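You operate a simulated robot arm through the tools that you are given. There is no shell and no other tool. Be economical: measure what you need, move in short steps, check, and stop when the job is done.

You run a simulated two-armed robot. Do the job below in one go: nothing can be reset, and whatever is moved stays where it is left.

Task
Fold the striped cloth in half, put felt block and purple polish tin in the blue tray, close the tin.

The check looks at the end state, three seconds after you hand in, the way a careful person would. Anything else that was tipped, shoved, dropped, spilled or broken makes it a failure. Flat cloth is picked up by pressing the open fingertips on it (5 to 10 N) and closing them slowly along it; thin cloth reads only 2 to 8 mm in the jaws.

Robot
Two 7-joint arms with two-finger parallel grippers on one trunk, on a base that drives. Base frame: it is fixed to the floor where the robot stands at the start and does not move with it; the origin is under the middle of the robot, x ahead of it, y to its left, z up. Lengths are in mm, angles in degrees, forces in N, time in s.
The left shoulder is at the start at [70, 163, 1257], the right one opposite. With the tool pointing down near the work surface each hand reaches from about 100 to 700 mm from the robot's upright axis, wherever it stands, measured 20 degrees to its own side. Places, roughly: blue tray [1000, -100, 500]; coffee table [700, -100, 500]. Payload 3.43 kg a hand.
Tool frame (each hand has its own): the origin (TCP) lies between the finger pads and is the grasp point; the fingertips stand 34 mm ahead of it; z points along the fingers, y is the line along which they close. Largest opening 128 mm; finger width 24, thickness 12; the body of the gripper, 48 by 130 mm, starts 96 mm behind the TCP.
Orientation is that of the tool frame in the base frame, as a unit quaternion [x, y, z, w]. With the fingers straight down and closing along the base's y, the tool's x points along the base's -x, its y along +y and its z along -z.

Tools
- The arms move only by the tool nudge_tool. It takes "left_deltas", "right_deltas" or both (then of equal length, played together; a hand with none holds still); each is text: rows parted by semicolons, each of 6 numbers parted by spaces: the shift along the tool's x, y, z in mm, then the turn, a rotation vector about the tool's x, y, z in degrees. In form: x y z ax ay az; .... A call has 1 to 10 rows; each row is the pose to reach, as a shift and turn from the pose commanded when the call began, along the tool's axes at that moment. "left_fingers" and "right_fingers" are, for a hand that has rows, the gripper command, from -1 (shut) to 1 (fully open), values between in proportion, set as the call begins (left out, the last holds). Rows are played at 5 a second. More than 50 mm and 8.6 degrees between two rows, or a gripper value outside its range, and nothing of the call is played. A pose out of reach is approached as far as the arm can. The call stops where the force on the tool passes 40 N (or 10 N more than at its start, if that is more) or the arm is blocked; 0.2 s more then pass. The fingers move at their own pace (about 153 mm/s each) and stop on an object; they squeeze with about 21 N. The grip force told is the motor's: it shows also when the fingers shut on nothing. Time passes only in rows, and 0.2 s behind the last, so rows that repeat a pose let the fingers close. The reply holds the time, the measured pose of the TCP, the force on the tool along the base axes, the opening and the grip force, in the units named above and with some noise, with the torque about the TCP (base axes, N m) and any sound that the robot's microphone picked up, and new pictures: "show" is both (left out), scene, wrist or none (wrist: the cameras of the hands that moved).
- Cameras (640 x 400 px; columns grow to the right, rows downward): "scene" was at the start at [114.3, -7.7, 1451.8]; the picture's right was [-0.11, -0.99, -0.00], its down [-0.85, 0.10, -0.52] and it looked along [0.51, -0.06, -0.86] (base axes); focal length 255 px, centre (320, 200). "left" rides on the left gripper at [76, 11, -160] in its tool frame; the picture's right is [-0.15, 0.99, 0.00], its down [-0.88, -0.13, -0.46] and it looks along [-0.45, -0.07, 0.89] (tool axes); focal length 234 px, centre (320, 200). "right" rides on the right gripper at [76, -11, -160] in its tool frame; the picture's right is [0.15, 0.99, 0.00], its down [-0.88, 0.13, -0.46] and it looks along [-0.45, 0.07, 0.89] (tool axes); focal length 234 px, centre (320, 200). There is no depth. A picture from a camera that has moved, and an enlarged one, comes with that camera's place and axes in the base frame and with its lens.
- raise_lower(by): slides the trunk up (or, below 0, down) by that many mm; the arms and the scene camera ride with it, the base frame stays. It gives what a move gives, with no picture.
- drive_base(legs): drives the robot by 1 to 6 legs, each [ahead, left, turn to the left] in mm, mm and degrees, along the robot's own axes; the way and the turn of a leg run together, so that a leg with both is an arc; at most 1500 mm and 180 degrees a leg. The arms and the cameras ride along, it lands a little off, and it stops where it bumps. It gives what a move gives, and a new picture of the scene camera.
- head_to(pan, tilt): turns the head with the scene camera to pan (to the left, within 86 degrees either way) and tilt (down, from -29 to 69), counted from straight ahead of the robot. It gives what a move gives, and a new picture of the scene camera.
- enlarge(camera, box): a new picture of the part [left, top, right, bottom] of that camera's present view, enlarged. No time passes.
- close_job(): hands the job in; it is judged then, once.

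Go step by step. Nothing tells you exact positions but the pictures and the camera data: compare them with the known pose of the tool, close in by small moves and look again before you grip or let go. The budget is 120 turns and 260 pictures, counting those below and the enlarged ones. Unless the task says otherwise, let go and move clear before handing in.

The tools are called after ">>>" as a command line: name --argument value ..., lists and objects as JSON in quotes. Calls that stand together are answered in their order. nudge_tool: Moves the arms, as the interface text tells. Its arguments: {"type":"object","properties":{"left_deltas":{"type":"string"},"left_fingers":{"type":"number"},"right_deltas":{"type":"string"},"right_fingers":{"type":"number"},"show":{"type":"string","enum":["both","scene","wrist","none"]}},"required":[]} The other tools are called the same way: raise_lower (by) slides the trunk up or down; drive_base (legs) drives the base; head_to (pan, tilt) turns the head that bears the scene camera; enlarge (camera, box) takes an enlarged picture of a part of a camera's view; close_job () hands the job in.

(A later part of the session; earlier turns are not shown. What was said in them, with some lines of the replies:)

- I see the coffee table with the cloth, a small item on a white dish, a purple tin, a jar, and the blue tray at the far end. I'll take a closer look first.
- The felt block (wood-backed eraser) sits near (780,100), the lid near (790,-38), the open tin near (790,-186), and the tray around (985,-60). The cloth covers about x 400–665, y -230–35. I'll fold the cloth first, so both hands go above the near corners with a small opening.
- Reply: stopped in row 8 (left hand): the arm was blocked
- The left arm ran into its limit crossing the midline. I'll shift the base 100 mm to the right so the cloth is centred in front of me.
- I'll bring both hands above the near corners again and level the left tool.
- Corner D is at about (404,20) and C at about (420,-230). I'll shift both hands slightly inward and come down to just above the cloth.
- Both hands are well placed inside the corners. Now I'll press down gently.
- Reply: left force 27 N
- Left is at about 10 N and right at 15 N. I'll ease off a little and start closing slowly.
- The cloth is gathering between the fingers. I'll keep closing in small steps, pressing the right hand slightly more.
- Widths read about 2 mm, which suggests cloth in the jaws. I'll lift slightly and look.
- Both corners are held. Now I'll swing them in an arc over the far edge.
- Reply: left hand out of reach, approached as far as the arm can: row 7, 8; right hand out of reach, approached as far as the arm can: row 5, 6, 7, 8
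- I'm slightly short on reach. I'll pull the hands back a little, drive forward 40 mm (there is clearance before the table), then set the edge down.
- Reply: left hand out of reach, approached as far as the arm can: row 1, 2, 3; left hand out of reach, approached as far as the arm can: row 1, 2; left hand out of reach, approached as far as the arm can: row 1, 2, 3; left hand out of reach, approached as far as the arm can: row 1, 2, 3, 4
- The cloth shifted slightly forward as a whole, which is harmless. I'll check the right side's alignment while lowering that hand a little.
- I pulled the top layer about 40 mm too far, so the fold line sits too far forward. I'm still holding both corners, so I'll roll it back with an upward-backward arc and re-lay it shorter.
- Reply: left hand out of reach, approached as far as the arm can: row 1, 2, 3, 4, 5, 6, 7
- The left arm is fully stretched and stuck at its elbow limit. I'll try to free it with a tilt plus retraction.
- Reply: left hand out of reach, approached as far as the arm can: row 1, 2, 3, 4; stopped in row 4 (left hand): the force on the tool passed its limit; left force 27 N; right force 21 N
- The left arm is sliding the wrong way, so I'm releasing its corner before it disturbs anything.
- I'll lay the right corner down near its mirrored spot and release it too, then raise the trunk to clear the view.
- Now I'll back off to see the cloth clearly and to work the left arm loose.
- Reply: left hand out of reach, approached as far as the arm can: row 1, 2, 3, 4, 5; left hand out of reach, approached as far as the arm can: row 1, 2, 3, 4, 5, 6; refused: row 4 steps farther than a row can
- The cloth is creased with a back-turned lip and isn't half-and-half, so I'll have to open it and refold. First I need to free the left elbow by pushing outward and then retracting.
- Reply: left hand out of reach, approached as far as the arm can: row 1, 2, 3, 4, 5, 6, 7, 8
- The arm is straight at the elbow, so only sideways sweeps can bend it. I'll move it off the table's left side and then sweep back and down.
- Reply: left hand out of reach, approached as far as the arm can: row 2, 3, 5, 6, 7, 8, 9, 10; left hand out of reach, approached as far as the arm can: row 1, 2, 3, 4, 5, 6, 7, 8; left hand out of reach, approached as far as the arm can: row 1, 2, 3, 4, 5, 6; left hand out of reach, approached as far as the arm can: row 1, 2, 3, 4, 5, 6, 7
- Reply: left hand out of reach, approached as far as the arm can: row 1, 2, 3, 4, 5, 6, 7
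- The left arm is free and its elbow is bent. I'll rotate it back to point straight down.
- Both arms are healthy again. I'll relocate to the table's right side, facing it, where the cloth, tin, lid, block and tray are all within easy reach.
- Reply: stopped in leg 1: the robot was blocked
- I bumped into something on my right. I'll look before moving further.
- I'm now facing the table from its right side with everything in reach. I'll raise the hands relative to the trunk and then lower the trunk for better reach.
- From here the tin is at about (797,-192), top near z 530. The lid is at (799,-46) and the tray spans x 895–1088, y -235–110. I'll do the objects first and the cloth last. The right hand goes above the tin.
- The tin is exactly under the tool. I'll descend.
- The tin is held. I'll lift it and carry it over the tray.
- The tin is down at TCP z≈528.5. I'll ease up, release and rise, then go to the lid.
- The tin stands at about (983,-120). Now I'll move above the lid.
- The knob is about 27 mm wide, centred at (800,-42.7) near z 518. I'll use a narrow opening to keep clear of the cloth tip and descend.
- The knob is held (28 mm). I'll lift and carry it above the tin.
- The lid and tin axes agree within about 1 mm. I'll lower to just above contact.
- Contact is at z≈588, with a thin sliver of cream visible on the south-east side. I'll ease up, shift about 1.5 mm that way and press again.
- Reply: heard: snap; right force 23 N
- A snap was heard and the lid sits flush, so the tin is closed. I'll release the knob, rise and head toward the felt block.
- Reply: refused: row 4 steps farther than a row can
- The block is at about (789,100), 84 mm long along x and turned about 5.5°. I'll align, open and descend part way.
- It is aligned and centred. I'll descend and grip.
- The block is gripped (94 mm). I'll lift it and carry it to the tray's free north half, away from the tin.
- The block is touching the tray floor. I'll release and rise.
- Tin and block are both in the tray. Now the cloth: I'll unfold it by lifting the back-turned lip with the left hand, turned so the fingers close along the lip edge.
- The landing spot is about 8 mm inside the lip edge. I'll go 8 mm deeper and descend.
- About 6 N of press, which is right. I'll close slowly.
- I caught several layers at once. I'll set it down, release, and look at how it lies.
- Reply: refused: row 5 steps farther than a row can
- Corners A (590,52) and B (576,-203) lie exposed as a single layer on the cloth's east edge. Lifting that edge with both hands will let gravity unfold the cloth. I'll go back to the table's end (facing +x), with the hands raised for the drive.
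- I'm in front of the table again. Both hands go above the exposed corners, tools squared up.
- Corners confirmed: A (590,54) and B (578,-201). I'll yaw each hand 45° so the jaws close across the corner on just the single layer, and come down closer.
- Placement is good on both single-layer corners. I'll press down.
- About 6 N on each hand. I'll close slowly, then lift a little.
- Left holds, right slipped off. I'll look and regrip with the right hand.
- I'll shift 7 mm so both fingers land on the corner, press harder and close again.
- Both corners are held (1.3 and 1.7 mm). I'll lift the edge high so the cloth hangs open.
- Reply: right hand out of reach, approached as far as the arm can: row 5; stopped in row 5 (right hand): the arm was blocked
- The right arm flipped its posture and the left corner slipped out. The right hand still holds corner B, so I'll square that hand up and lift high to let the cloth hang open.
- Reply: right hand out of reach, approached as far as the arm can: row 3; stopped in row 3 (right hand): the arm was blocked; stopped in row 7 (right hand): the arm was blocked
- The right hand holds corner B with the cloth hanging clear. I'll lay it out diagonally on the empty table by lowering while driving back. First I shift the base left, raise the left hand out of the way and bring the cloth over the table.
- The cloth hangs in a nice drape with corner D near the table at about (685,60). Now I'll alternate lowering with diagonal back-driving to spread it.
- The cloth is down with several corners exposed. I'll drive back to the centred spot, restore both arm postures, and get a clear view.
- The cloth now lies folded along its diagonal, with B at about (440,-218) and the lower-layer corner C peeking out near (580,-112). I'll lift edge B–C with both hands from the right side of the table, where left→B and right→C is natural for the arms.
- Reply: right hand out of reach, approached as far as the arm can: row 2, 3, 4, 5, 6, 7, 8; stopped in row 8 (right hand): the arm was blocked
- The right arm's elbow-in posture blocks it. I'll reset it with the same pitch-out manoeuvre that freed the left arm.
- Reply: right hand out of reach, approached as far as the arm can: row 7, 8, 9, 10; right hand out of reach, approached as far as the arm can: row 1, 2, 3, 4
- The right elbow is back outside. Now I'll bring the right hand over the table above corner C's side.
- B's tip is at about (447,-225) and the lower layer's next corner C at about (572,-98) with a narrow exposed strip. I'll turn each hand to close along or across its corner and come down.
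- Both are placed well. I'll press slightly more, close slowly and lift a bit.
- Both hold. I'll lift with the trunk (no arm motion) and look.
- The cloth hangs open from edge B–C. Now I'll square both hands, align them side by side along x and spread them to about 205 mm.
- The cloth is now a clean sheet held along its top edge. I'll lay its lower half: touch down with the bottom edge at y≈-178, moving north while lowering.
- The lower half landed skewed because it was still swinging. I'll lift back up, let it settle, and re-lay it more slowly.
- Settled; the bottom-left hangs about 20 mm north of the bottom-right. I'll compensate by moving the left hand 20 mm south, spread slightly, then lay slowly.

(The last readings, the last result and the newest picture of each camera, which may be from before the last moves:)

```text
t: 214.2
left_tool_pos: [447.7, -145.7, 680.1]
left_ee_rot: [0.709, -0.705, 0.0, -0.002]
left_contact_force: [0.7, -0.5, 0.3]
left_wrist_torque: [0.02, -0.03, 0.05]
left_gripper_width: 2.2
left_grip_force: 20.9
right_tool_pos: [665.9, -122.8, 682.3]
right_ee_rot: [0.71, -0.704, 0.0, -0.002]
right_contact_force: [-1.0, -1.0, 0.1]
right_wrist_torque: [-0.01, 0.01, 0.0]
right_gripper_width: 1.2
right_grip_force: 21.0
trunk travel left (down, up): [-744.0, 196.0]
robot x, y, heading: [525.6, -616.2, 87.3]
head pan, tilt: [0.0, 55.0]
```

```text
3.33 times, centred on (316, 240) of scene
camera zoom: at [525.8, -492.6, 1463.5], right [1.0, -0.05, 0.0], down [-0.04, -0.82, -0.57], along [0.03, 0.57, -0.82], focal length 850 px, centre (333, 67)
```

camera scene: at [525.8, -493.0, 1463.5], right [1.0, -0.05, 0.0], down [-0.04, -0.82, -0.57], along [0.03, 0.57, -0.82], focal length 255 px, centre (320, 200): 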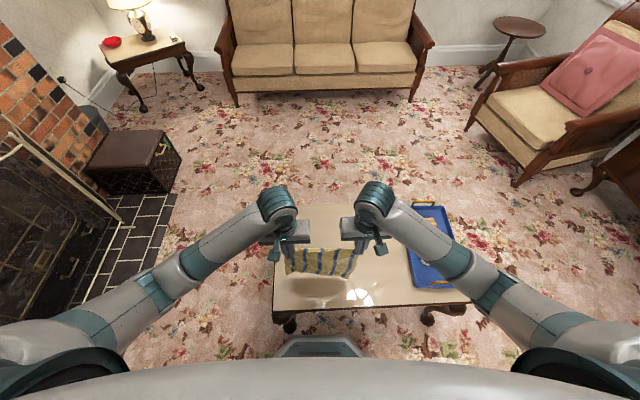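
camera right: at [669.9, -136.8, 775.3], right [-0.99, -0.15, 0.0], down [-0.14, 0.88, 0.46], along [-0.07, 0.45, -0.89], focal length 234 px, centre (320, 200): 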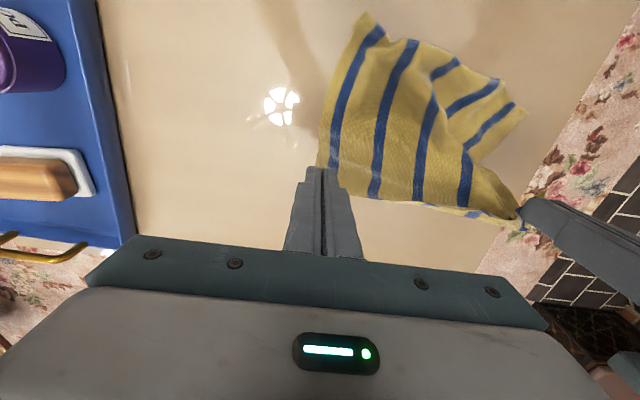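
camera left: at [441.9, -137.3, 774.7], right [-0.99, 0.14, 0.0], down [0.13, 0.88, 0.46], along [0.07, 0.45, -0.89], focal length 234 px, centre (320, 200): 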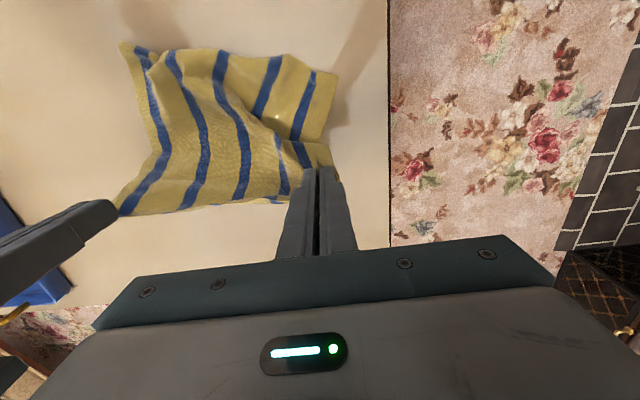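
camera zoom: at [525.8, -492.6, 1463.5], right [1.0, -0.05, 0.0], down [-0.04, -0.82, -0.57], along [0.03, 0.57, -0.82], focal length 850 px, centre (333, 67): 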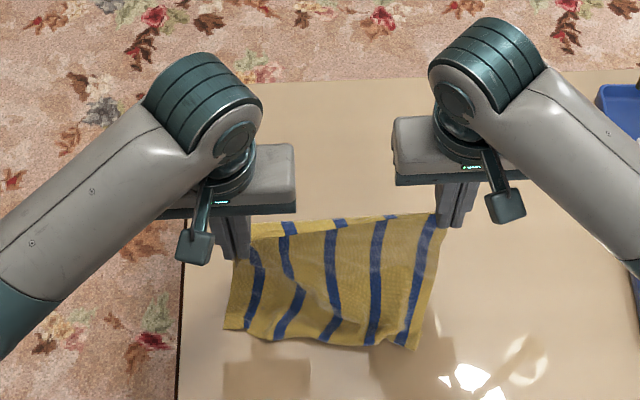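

It's better but still slanted. I'll drag the sheet north with both hands level; the trailing friction will straighten the bottom edge. Then I'll return to the fold point.

>>> nudge_tool --left_deltas "-19 0 10 0 0 0;-38 0 20 0 0 0;-57 0 30 0 0 0;-76 0 40 0 0 0;-95 0 50 0 0 0;-114 0 60 0 0 0;-132 0 64 0 0 0;-150 0 64 0 0 0;-168 0 64 0 0 0;-186 0 64 0 0 0" --right_deltas "-16 0 10 0 0 0;-33 0 20 0 0 0;-49 0 30 0 0 0;-65 0 40 0 0 0;-82 0 50 0 0 0;-98 0 60 0 0 0;-114 0 66 0 0 0;-130 0 66 0 0 0;-147 0 66 0 0 0;-163 0 66 0 0 0" --show "scene"

>>> enlarge --camera "scene" --box '[220, 180, 412, 300]'

```text
t: 216.4
left_tool_pos: [446.8, 42.1, 616.8]
left_ee_rot: [0.709, -0.705, 0.0, -0.001]
left_contact_force: [-0.5, 0.1, -0.8]
left_wrist_torque: [-0.01, -0.03, 0.03]
left_gripper_width: 1.8
left_grip_force: 20.6
right_tool_pos: [665.4, 40.6, 617.7]
right_ee_rot: [0.709, -0.705, -0.001, -0.002]
right_contact_force: [-0.7, 0.3, 0.1]
right_wrist_torque: [-0.01, -0.01, 0.01]
right_gripper_width: 1.0
right_grip_force: 21.0
trunk travel left (down, up): [-744.0, 196.0]
robot x, y, heading: [524.8, -616.1, 87.3]
head pan, tilt: [0.0, 55.0]
camera scene: at [525.9, -491.9, 1463.4], right [1.0, -0.05, 0.0], down [-0.04, -0.82, -0.57], along [0.03, 0.57, -0.82], focal length 255 px, centre (320, 200)
```

scene: 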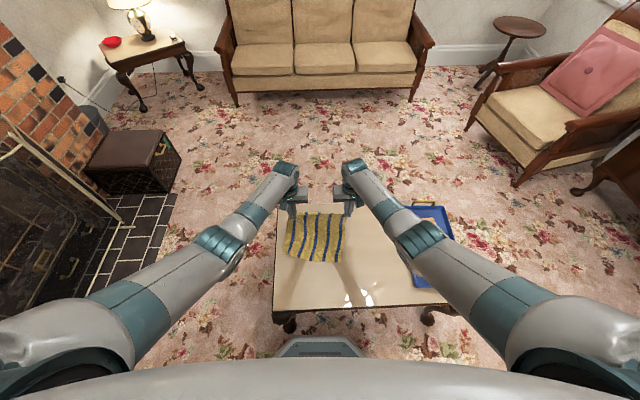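

```text
3.33 times, centred on (316, 240) of scene
camera zoom: at [525.9, -491.9, 1463.4], right [1.0, -0.05, 0.0], down [-0.04, -0.82, -0.57], along [0.03, 0.57, -0.82], focal length 850 px, centre (333, 67)
```

zoom: 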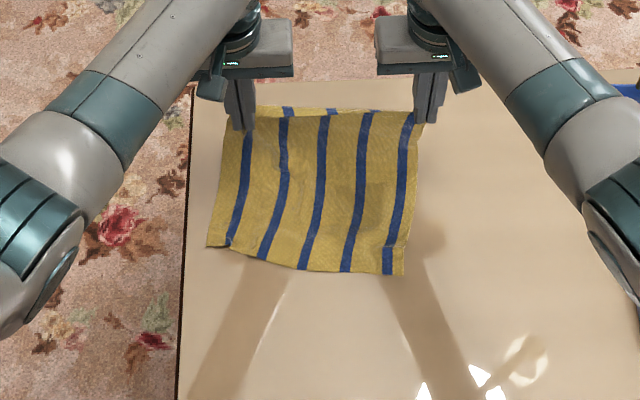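

The sheet is straight now, turned about 12° as a whole. The bottom edge runs (394,-68)→(630,-118). I'll swing the held edge back over onto it in an arc matched to that angle.

>>> nudge_tool --left_deltas "0 2 10 0 0 0;0 4 20 0 0 0;-2 6 31 0 0 0;-3 8 41 0 0 0;18 12 45 0 0 0;37 16 56 0 0 0;50 21 70 0 0 0;56 26 84 0 0 0;59 30 92 0 0 0;60 33 94 0 0 0" --right_deltas "11 4 0 0 0 0;23 8 0 0 0 0;35 11 0 0 0 0;46 15 0 0 0 0;81 21 6 0 0 0;112 27 24 0 0 0;133 33 48 0 0 0;143 39 70 0 0 0;147 44 87 0 0 0;148 49 94 0 0 0" --show "wrist"

>>> enlarge --camera "scene" --box '[220, 180, 412, 300]'

```text
t: 218.6
left_tool_pos: [414.0, -18.1, 522.9]
left_ee_rot: [0.709, -0.705, 0.001, -0.001]
left_contact_force: [2.6, -1.6, -0.4]
left_wrist_torque: [-0.04, -0.06, -0.04]
left_gripper_width: 2.0
left_grip_force: 20.9
right_tool_pos: [615.9, -108.8, 520.9]
right_ee_rot: [0.71, -0.704, 0.001, -0.002]
right_contact_force: [-2.8, 1.8, 0.4]
right_wrist_torque: [0.05, 0.07, 0.05]
right_gripper_width: 1.2
right_grip_force: 21.1
trunk travel left (down, up): [-744.0, 196.0]
robot x, y, heading: [525.1, -615.3, 87.1]
head pan, tilt: [0.0, 55.0]
camera right: at [627.4, -185.1, 678.9], right [-0.99, -0.15, 0.0], down [-0.14, 0.88, 0.46], along [-0.07, 0.45, -0.89], focal length 234 px, centre (320, 200)
camera left: at [402.8, -94.7, 681.6], right [-0.99, 0.14, 0.0], down [0.12, 0.88, 0.46], along [0.07, 0.45, -0.89], focal length 234 px, centre (320, 200)
```

right: 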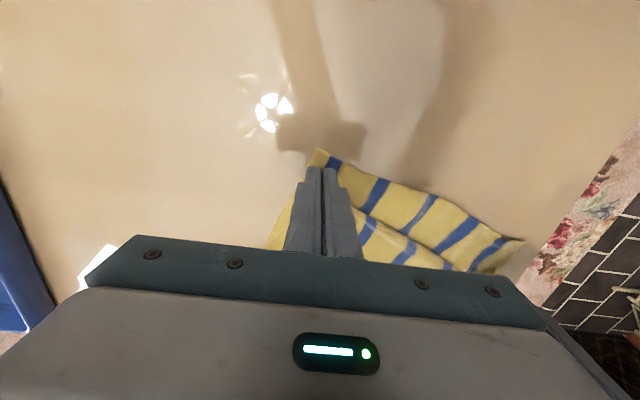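
left: 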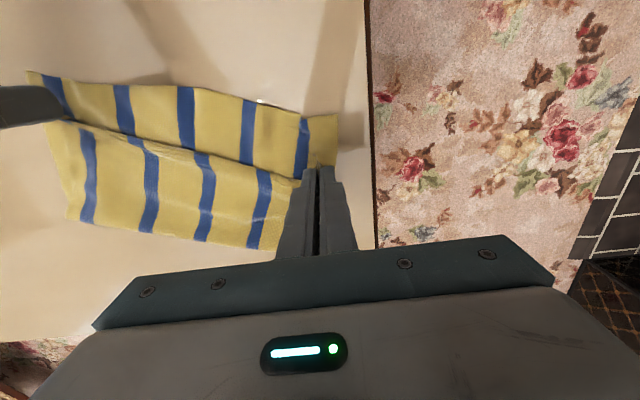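

```text
3.33 times, centred on (316, 240) of scene
camera zoom: at [525.5, -493.0, 1463.5], right [1.0, -0.05, 0.0], down [-0.04, -0.82, -0.57], along [0.03, 0.57, -0.82], focal length 850 px, centre (333, 67)
```

zoom: 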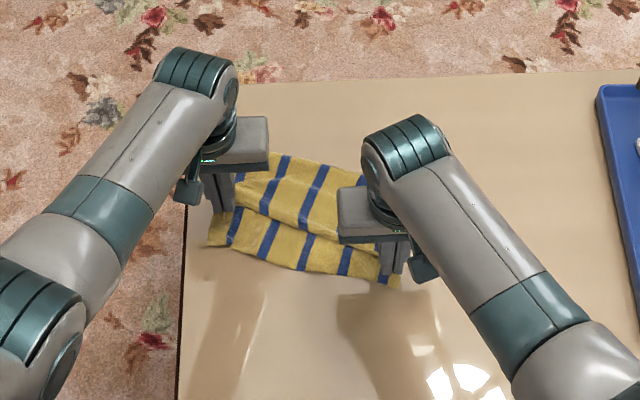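

The fold line is good, but the left part of the top edge is about 40 mm short of the bottom edge and the right about 10 mm. Still holding, I'll pull both south to match, letting the fold roll.

>>> nudge_tool --left_deltas "0 0 -6 0 0 0;8 1 -8 0 0 0;16 2 -8 0 0 0;24 3 -8 0 0 0;32 4 -8 0 0 0;40 5 -6 0 0 0;44 6 -2 0 0 0;44 6 0 0 0 0" --right_deltas "0 0 -6 0 0 0;2 0 -8 0 0 0;4 0.5 -8 0 0 0;6 1 -8 0 0 0;8 1 -8 0 0 0;11 1.5 -6 0 0 0;13 2 -2 0 0 0;13 2 0 0 0 0" --show "wrist"

>>> enlarge --camera "left" --box '[0, 40, 400, 290]'

```text
t: 220.4
left_tool_pos: [409.3, -63.4, 522.6]
left_ee_rot: [0.709, -0.705, 0.0, -0.002]
left_contact_force: [1.2, -1.5, 0.5]
left_wrist_torque: [-0.01, -0.01, -0.01]
left_gripper_width: 1.8
left_grip_force: 21.4
right_tool_pos: [614.8, -121.5, 522.0]
right_ee_rot: [0.71, -0.705, -0.001, -0.003]
right_contact_force: [-0.2, 0.0, -0.3]
right_wrist_torque: [-0.04, 0.03, 0.02]
right_gripper_width: 1.3
right_grip_force: 20.7
trunk travel left (down, up): [-744.0, 196.0]
robot x, y, heading: [519.7, -616.5, 87.3]
head pan, tilt: [0.0, 55.0]
camera right: at [626.2, -198.0, 680.0], right [-0.99, -0.15, 0.0], down [-0.14, 0.88, 0.46], along [-0.07, 0.45, -0.89], focal length 234 px, centre (320, 200)
camera left: at [397.1, -139.0, 681.4], right [-0.99, 0.14, 0.0], down [0.12, 0.88, 0.46], along [0.07, 0.45, -0.89], focal length 234 px, centre (320, 200)
```

right: 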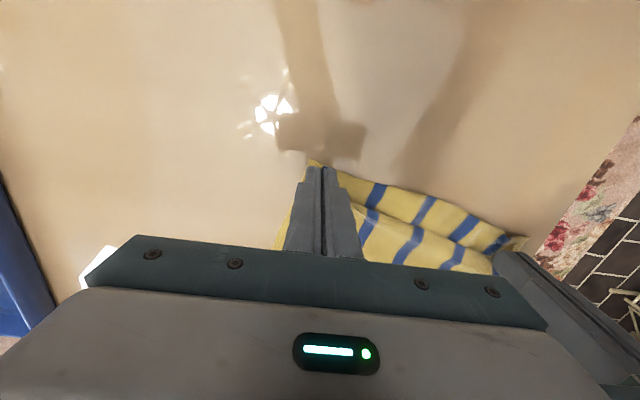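
left: 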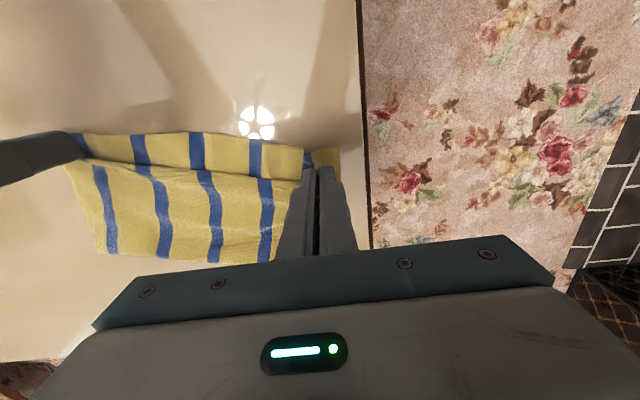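

```text
1.60 times, centred on (200, 165) of left
camera zoom: at [397.1, -139.0, 681.4], right [-0.99, 0.14, 0.0], down [0.12, 0.88, 0.46], along [0.07, 0.45, -0.89], focal length 375 px, centre (512, 256)
```

zoom: 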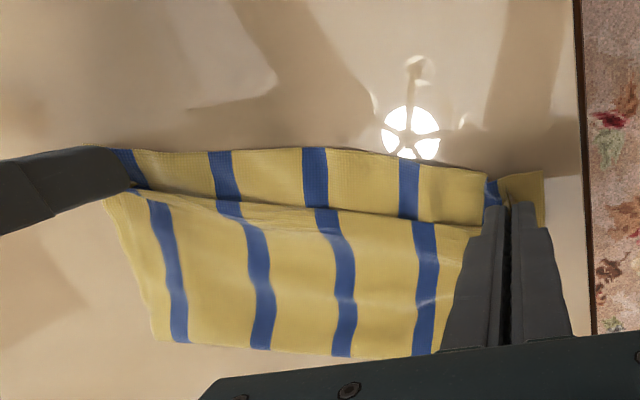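

Close now, with about 30 mm of lower layer still showing mid-edge. I'll pull a further 16 mm, press down, release gently and rise.

>>> nudge_tool --left_deltas "0 0 -4 0 0 0;5 0 -5 0 0 0;10 1 -5 0 0 0;16 2 -4 0 0 0;18 2 2 0 0 0;18 2 4 0 0 0" --right_deltas "0 0 -4 0 0 0;5 0 -5 0 0 0;10 0 -5 0 0 0;16 0 -4 0 0 0;17 0 2 0 0 0;17 0 4 0 0 0" --show "none"

>>> nudge_tool --left_deltas "0 0 0 0 0 0;0 0 0 0 0 0" --right_deltas "0 0 0 0 0 0;0 0 0 0 0 0" --left_fingers -0.85 --right_fingers -0.85 --show "none"

>>> nudge_tool --left_deltas "0 0 0 0 0 0;0 0 -20 0 0 0;0 0 -50 0 0 0;0 0 -90 0 0 0;0 40 -110 0 0 0;0 80 -130 0 0 0;0 120 -140 0 0 0" --right_deltas "0 0 0 0 0 0;0 0 -20 0 0 0;0 0 -50 0 0 0;0 0 -90 0 0 0;0 -40 -110 0 0 0;0 -80 -130 0 0 0;0 -120 -140 0 0 0" --left_fingers -0.6 --right_fingers -0.6 --show "scene"

>>> enlarge --camera "scene" --box '[250, 200, 410, 300]'

```text
t: 221.8
left_tool_pos: [406.8, -80.0, 520.4]
left_ee_rot: [0.709, -0.706, 0.001, -0.002]
left_contact_force: [0.6, -0.2, 0.2]
left_wrist_torque: [0.0, -0.03, -0.02]
left_gripper_width: 1.9
left_grip_force: 21.2
right_tool_pos: [616.2, -138.4, 517.9]
right_ee_rot: [0.709, -0.705, 0.0, -0.002]
right_contact_force: [-1.2, 0.1, 0.9]
right_wrist_torque: [0.0, 0.0, 0.03]
right_gripper_width: 1.3
right_grip_force: 20.9
trunk travel left (down, up): [-744.0, 196.0]
robot x, y, heading: [519.8, -614.8, 87.0]
head pan, tilt: [0.0, 55.0]
```

```text
t: 222.4
left_tool_pos: [407.8, -81.4, 518.7]
left_ee_rot: [0.709, -0.705, 0.0, -0.002]
left_contact_force: [0.4, 0.6, -0.6]
left_wrist_torque: [0.04, 0.02, 0.0]
left_gripper_width: 9.6
left_grip_force: 0.1
right_tool_pos: [616.3, -138.4, 517.1]
right_ee_rot: [0.71, -0.704, 0.0, -0.002]
right_contact_force: [0.3, 0.8, 0.1]
right_wrist_torque: [-0.02, -0.04, -0.02]
right_gripper_width: 9.7
right_grip_force: 0.0
trunk travel left (down, up): [-744.0, 196.0]
robot x, y, heading: [518.5, -618.7, 87.4]
head pan, tilt: [0.0, 55.0]
```

```text
t: 224.0
left_tool_pos: [287.4, -80.6, 657.8]
left_ee_rot: [0.71, -0.705, -0.002, -0.001]
left_contact_force: [0.9, 0.0, 0.0]
left_wrist_torque: [-0.03, 0.02, -0.02]
left_gripper_width: 25.5
left_grip_force: 0.1
right_tool_pos: [735.7, -139.4, 660.5]
right_ee_rot: [0.71, -0.704, 0.001, -0.002]
right_contact_force: [-0.8, 0.0, 0.1]
right_wrist_torque: [-0.02, 0.02, 0.02]
right_gripper_width: 25.8
right_grip_force: 0.0
trunk travel left (down, up): [-744.0, 196.0]
robot x, y, heading: [527.1, -615.5, 87.3]
head pan, tilt: [0.0, 55.0]
camera scene: at [525.8, -493.1, 1463.5], right [1.0, -0.05, 0.0], down [-0.04, -0.82, -0.57], along [0.03, 0.57, -0.82], focal length 255 px, centre (320, 200)
```

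scene: 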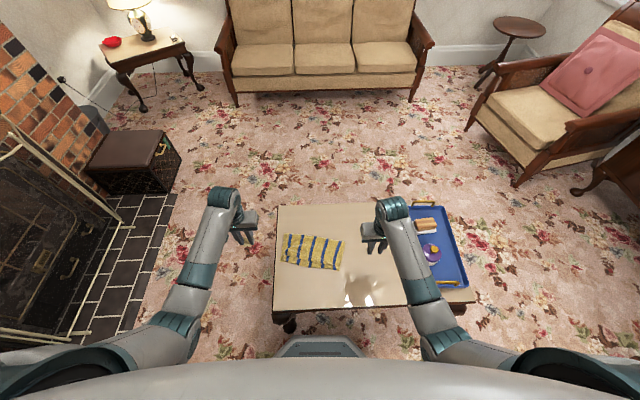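

```text
4.00 times, centred on (330, 250) of scene
camera zoom: at [525.8, -493.1, 1463.5], right [1.0, -0.05, 0.0], down [-0.04, -0.82, -0.57], along [0.03, 0.57, -0.82], focal length 1020 px, centre (280, 0)
```

zoom: 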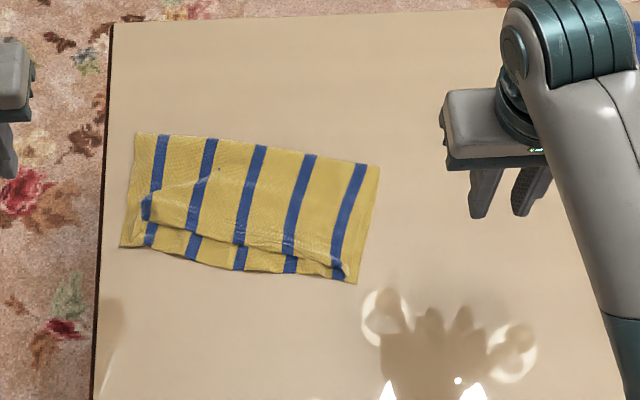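

A neat half fold. The top edge is about 25–30 mm short of the lower edge, so I'll try one gentle correction: press closed fingertips near the top edge and drag it about 22 mm south.

>>> nudge_tool --left_deltas "-1 -40 0 0 0 0;-2 -80 0 0 0 0;-3 -120 0 0 0 0;-3 -148 0 0 0 0;-3 -148 45 0 0 0;-3 -148 90 0 0 0;-3 -148 125 0 0 0;-3 -148 136 0 0 0;-3 -148 136 0 0 0" --right_deltas "-8 40 0 0 0 0;-16 80 0 0 0 0;-24 120 0 0 0 0;-32 161 0 0 0 0;-32 161 45 0 0 0;-32 161 90 0 0 0;-32 161 127 0 0 0;-32 161 138 0 0 0;-32 161 138 0 0 0" --left_fingers -1 --right_fingers -1 --show "wrist"

>>> nudge_tool --left_deltas "0 0 2 0 0 0;0 0 4 0 0 0;0 0 4 0 0 0" --right_deltas "0 0 2 0 0 0;0 0 4 0 0 0;0 0 4 0 0 0" --show "none"

```text
t: 225.8
left_tool_pos: [435.7, -78.2, 525.7]
left_ee_rot: [0.709, -0.706, 0.0, -0.003]
left_contact_force: [0.2, -0.1, -0.1]
left_wrist_torque: [-0.03, 0.03, -0.01]
left_gripper_width: 0.0
left_grip_force: 20.9
right_tool_pos: [598.7, -114.2, 515.3]
right_ee_rot: [0.707, -0.707, 0.011, -0.01]
right_contact_force: [0.3, -3.3, 22.3]
right_wrist_torque: [-0.19, 0.18, 0.05]
right_gripper_width: 0.0
right_grip_force: 20.7
trunk travel left (down, up): [-744.0, 196.0]
robot x, y, heading: [525.6, -616.5, 87.3]
head pan, tilt: [0.0, 55.0]
stopped in row 9 (right hand): the force on the tool passed its limit (the readings are from after the stop); the commanded pose is now the measured one
camera right: at [604.4, -190.2, 674.1], right [-0.99, -0.15, -0.03], down [-0.15, 0.88, 0.45], along [-0.04, 0.45, -0.89], focal length 234 px, centre (320, 200)
camera left: at [422.9, -153.8, 683.8], right [-0.99, 0.14, 0.0], down [0.12, 0.88, 0.46], along [0.07, 0.45, -0.89], focal length 234 px, centre (320, 200)
```

right: 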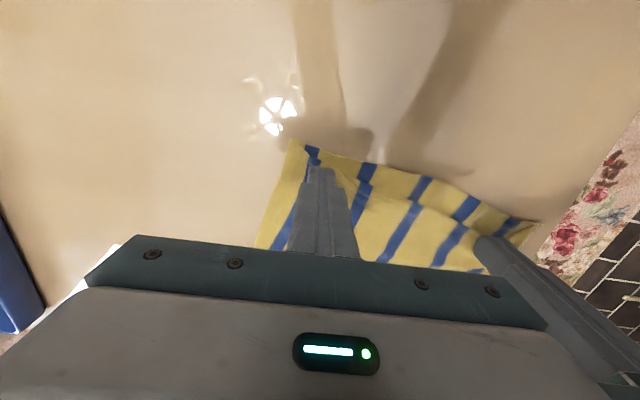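
left: 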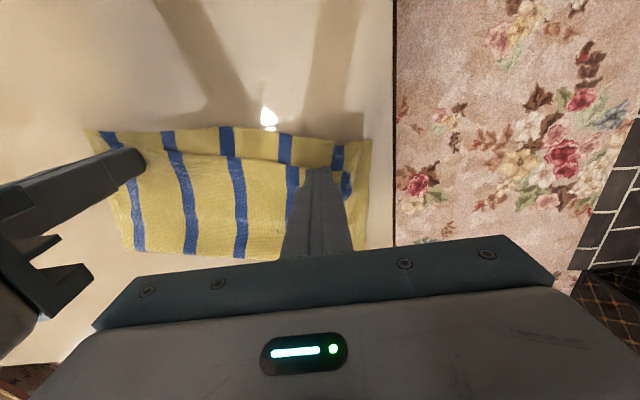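

```text
t: 226.3
left_tool_pos: [435.0, -77.1, 521.9]
left_ee_rot: [0.709, -0.705, -0.001, -0.002]
left_contact_force: [-0.8, 0.2, 1.1]
left_wrist_torque: [-0.01, 0.04, 0.02]
left_gripper_width: 0.0
left_grip_force: 21.4
right_tool_pos: [598.4, -112.2, 516.2]
right_ee_rot: [0.708, -0.706, 0.009, -0.012]
right_contact_force: [-1.5, -4.7, 33.2]
right_wrist_torque: [-0.33, 0.23, 0.02]
right_gripper_width: 0.2
right_grip_force: 21.3
trunk travel left (down, up): [-744.0, 196.0]
robot x, y, heading: [523.4, -614.1, 87.4]
head pan, tilt: [0.0, 55.0]
stopped in row 2 (right hand): the force on the tool passed its limit (the readings are from after the stop); the commanded pose is now the measured one
```

>>> nudge_tool --left_deltas "0 0 2 0 0 0;0 0 4 0 0 0;0 0 4 0 0 0" --right_deltas "0 0 -1.5 0 0 0;0 0 -2.4 0 0 0;0 0 -2.4 0 0 0" --show "none"

>>> nudge_tool --left_deltas "0 0 0.5 0 0 0;0 0 0.5 0 0 0" --right_deltas "0 0 0 0 0 0;0 0 0 0 0 0" --show "none"

```text
t: 227.1
left_tool_pos: [435.0, -76.4, 517.7]
left_ee_rot: [0.709, -0.705, 0.0, -0.002]
left_contact_force: [-0.5, 0.5, 0.3]
left_wrist_torque: [0.03, -0.02, 0.0]
left_gripper_width: 0.3
left_grip_force: 21.4
right_tool_pos: [602.4, -112.0, 516.1]
right_ee_rot: [0.707, -0.707, 0.01, -0.013]
right_contact_force: [-3.0, 2.1, 15.8]
right_wrist_torque: [-0.06, 0.18, 0.01]
right_gripper_width: 0.1
right_grip_force: 21.0
trunk travel left (down, up): [-744.0, 196.0]
robot x, y, heading: [517.5, -616.6, 87.3]
head pan, tilt: [0.0, 55.0]
```

```text
t: 227.7
left_tool_pos: [434.9, -77.2, 517.7]
left_ee_rot: [0.709, -0.705, -0.001, -0.002]
left_contact_force: [-0.6, 0.0, 0.1]
left_wrist_torque: [0.0, -0.01, 0.0]
left_gripper_width: 0.1
left_grip_force: 20.7
right_tool_pos: [602.2, -111.5, 515.7]
right_ee_rot: [0.708, -0.706, 0.01, -0.014]
right_contact_force: [-0.9, 2.4, 17.2]
right_wrist_torque: [0.02, 0.19, -0.05]
right_gripper_width: 0.2
right_grip_force: 20.7
trunk travel left (down, up): [-744.0, 196.0]
robot x, y, heading: [523.2, -616.3, 87.4]
head pan, tilt: [0.0, 55.0]
```

>>> nudge_tool --left_deltas "0 0 1.6 0 0 0;0 0 2.2 0 0 0;0 0 2.2 0 0 0" --right_deltas "0 0 -0.9 0 0 0;0 0 -0.9 0 0 0;0 0 -0.9 0 0 0" --show "none"

>>> nudge_tool --left_deltas "4 0 0 0 0 0;8 0 0 0 0 0;12 0 0 0 0 0;16 0 0 0 0 0;20 0 0 0 0 0;24 0 0 0 0 0;24 0 0 0 0 0" --right_deltas "3 0 0 0 0 0;6 0 0 0 0 0;9 0 0 0 0 0;12 0 0 0 0 0;15 0 0 0 0 0;18 0 0 0 0 0;18 0 0 0 0 0" --show "none"

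>>> enlarge --camera "left" --box '[40, 60, 400, 285]'

```text
t: 228.5
left_tool_pos: [435.2, -77.5, 515.0]
left_ee_rot: [0.709, -0.706, 0.0, -0.003]
left_contact_force: [-0.1, 0.4, 3.7]
left_wrist_torque: [-0.02, 0.02, 0.0]
left_gripper_width: 0.1
left_grip_force: 20.8
right_tool_pos: [602.4, -112.4, 515.8]
right_ee_rot: [0.708, -0.706, 0.011, -0.014]
right_contact_force: [-1.0, 2.0, 12.3]
right_wrist_torque: [0.01, 0.14, -0.02]
right_gripper_width: 0.0
right_grip_force: 21.3
trunk travel left (down, up): [-744.0, 196.0]
robot x, y, heading: [521.2, -617.5, 87.1]
head pan, tilt: [0.0, 55.0]
```

```text
t: 230.1
left_tool_pos: [434.4, -102.2, 515.1]
left_ee_rot: [0.709, -0.705, 0.0, -0.003]
left_contact_force: [0.2, 1.3, 7.8]
left_wrist_torque: [0.03, -0.03, 0.01]
left_gripper_width: 0.2
left_grip_force: 21.0
right_tool_pos: [603.7, -130.3, 516.3]
right_ee_rot: [0.707, -0.707, 0.012, -0.014]
right_contact_force: [-0.3, 0.9, 7.2]
right_wrist_torque: [-0.01, 0.04, 0.04]
right_gripper_width: 0.0
right_grip_force: 21.2
trunk travel left (down, up): [-744.0, 196.0]
robot x, y, heading: [522.9, -610.6, 87.3]
head pan, tilt: [0.0, 55.0]
```

```text
1.78 times, centred on (220, 172) of left
camera zoom: at [422.6, -177.7, 674.1], right [-0.99, 0.14, 0.0], down [0.12, 0.88, 0.46], along [0.07, 0.45, -0.89], focal length 416 px, centre (498, 249)
```

zoom: 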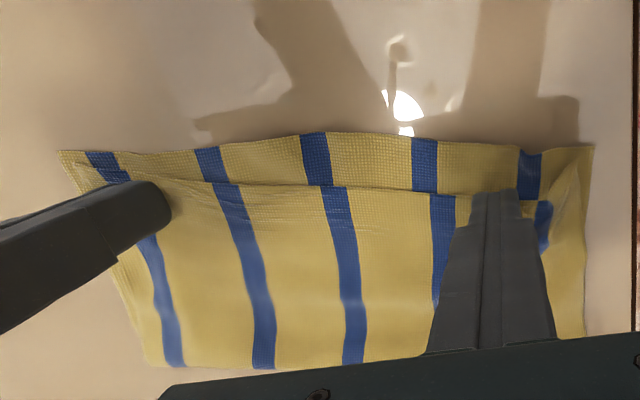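

The remaining gap is small (about 25 mm) and the cloth is flat and doubled, so further dragging risks spoiling it. I'll lift clear with the trunk, back away, and check everything.

>>> raise_lower --by 150

>>> drive_base --legs '[[-200, 0, 0]]'

>>> enlarge --camera "scene" --box '[240, 120, 480, 270]'

>>> enlarge --camera "left" --box '[0, 0, 640, 400]'

```text
t: 231.8
left_tool_pos: [434.6, -100.8, 664.5]
left_ee_rot: [0.709, -0.705, 0.001, -0.002]
left_contact_force: [0.9, -0.8, 0.0]
left_wrist_torque: [0.02, 0.02, -0.03]
left_gripper_width: 0.0
left_grip_force: 20.6
right_tool_pos: [604.6, -130.3, 663.9]
right_ee_rot: [0.707, -0.706, 0.015, -0.012]
right_contact_force: [0.4, -0.9, -0.4]
right_wrist_torque: [0.03, 0.03, -0.01]
right_gripper_width: 0.0
right_grip_force: 21.0
trunk travel left (down, up): [-894.0, 46.0]
robot x, y, heading: [525.9, -616.6, 87.3]
head pan, tilt: [0.0, 55.0]
```

```text
t: 233.4
left_tool_pos: [424.8, -296.5, 666.2]
left_ee_rot: [0.711, -0.703, 0.0, -0.002]
left_contact_force: [-0.3, 0.2, 0.4]
left_wrist_torque: [0.02, 0.0, 0.04]
left_gripper_width: 0.0
left_grip_force: 21.1
right_tool_pos: [594.9, -325.1, 664.8]
right_ee_rot: [0.708, -0.706, 0.013, -0.013]
right_contact_force: [-0.5, 0.5, 0.7]
right_wrist_torque: [-0.02, -0.02, -0.01]
right_gripper_width: 0.0
right_grip_force: 21.1
trunk travel left (down, up): [-894.0, 46.0]
robot x, y, heading: [515.2, -812.9, 87.6]
head pan, tilt: [0.0, 55.0]
camera scene: at [516.4, -688.0, 1613.4], right [1.0, -0.04, 0.0], down [-0.04, -0.82, -0.57], along [0.03, 0.57, -0.82], focal length 255 px, centre (320, 200)
```

scene: 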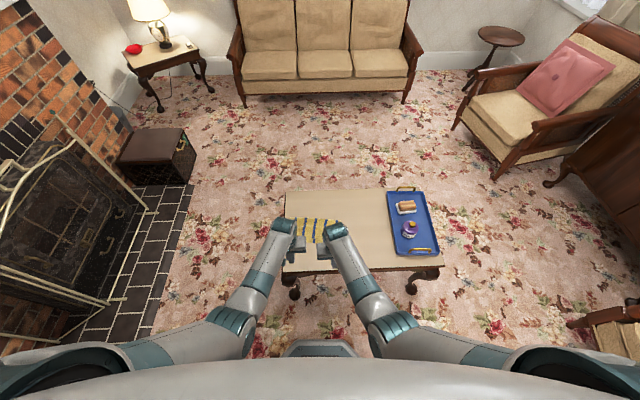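

```text
2.67 times, centred on (360, 195) of scene
camera zoom: at [516.4, -688.0, 1613.4], right [1.0, -0.04, 0.0], down [-0.04, -0.82, -0.57], along [0.03, 0.57, -0.82], focal length 680 px, centre (213, 213)
```

zoom: 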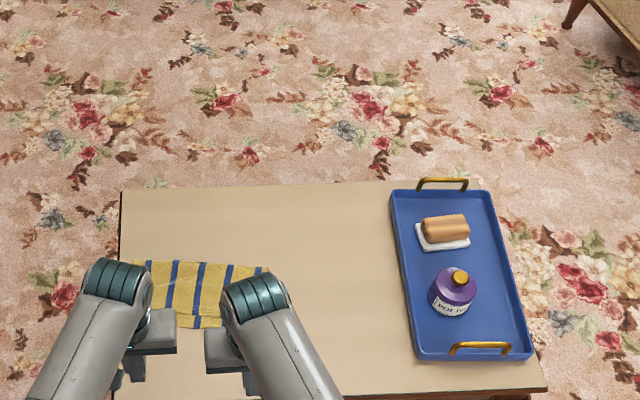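

```text
1.00 times, centred on (320, 200) of left
camera zoom: at [412.1, -373.0, 823.4], right [-0.99, 0.14, 0.0], down [0.12, 0.88, 0.46], along [0.07, 0.45, -0.89], focal length 234 px, centre (320, 200)
```

zoom: 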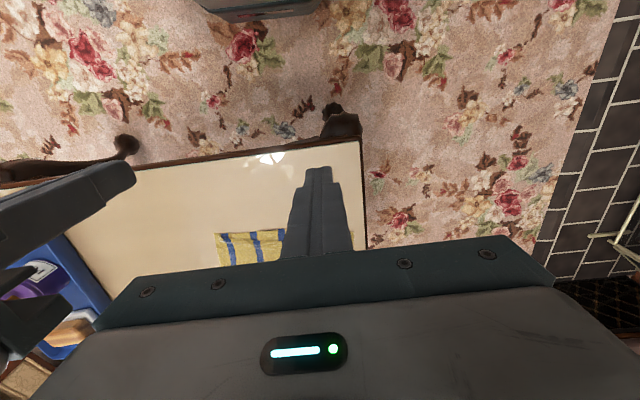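

>>> drive_base --legs '[[-180, 0, 0]]'

>>> enlarge --camera "scene" --box '[270, 130, 390, 205]'

```text
t: 234.9
left_tool_pos: [415.5, -478.4, 665.0]
left_ee_rot: [0.711, -0.704, 0.001, -0.002]
left_contact_force: [-0.3, 0.2, 0.0]
left_wrist_torque: [-0.03, 0.02, -0.01]
left_gripper_width: 0.0
left_grip_force: 21.0
right_tool_pos: [587.0, -508.8, 664.6]
right_ee_rot: [0.709, -0.705, 0.013, -0.013]
right_contact_force: [-1.1, 0.2, 0.0]
right_wrist_torque: [0.02, -0.03, 0.02]
right_gripper_width: 0.0
right_grip_force: 20.6
trunk travel left (down, up): [-894.0, 46.0]
robot x, y, heading: [508.2, -990.6, 87.5]
head pan, tilt: [0.0, 55.0]
camera scene: at [508.4, -869.7, 1613.4], right [1.0, -0.04, 0.0], down [-0.04, -0.82, -0.57], along [0.02, 0.57, -0.82], focal length 255 px, centre (320, 200)
```

scene: 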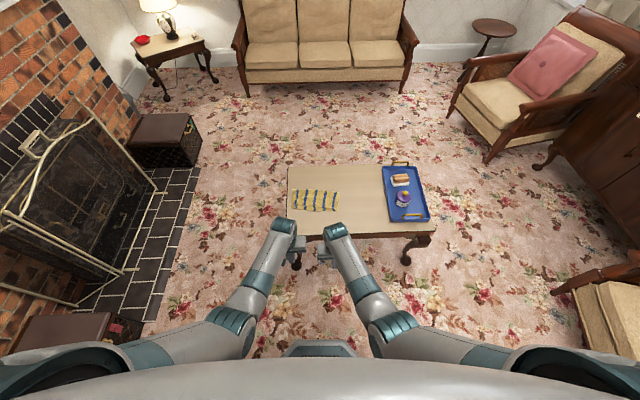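

```text
5.33 times, centred on (330, 168) of scene
camera zoom: at [508.4, -869.7, 1613.4], right [1.0, -0.04, 0.0], down [-0.04, -0.82, -0.57], along [0.02, 0.57, -0.82], focal length 1360 px, centre (267, 373)
```

zoom: 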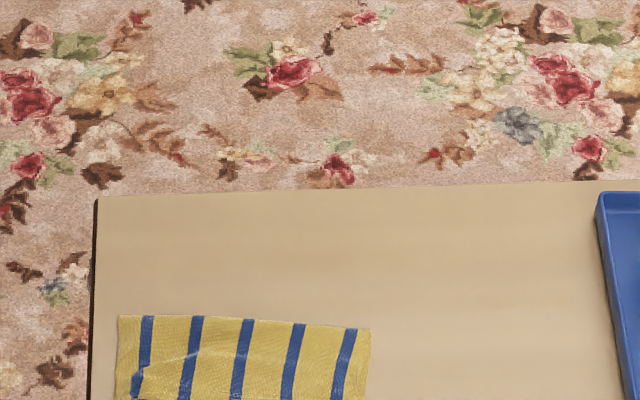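

The cloth lies doubled and flat on the table. The closed tin and the felt block are in the tray, and both hands are clear.

>>> close_job

```text
The job is handed in.
```

I handed the job in. The felt block and the purple tin are in the blue tray. The tin is closed; the lid snapped on. The striped cloth is folded in half on the table, but not perfectly: its top edge stops about 25 mm short of the lower edge.

The fold took several tries, and the cloth came off the table for a while, held in the gripper, before I laid it back. Early on, the robot's base bumped something low behind it while driving sideways. I looked afterwards and saw nothing knocked over, but the robot's body hid the spot itself.
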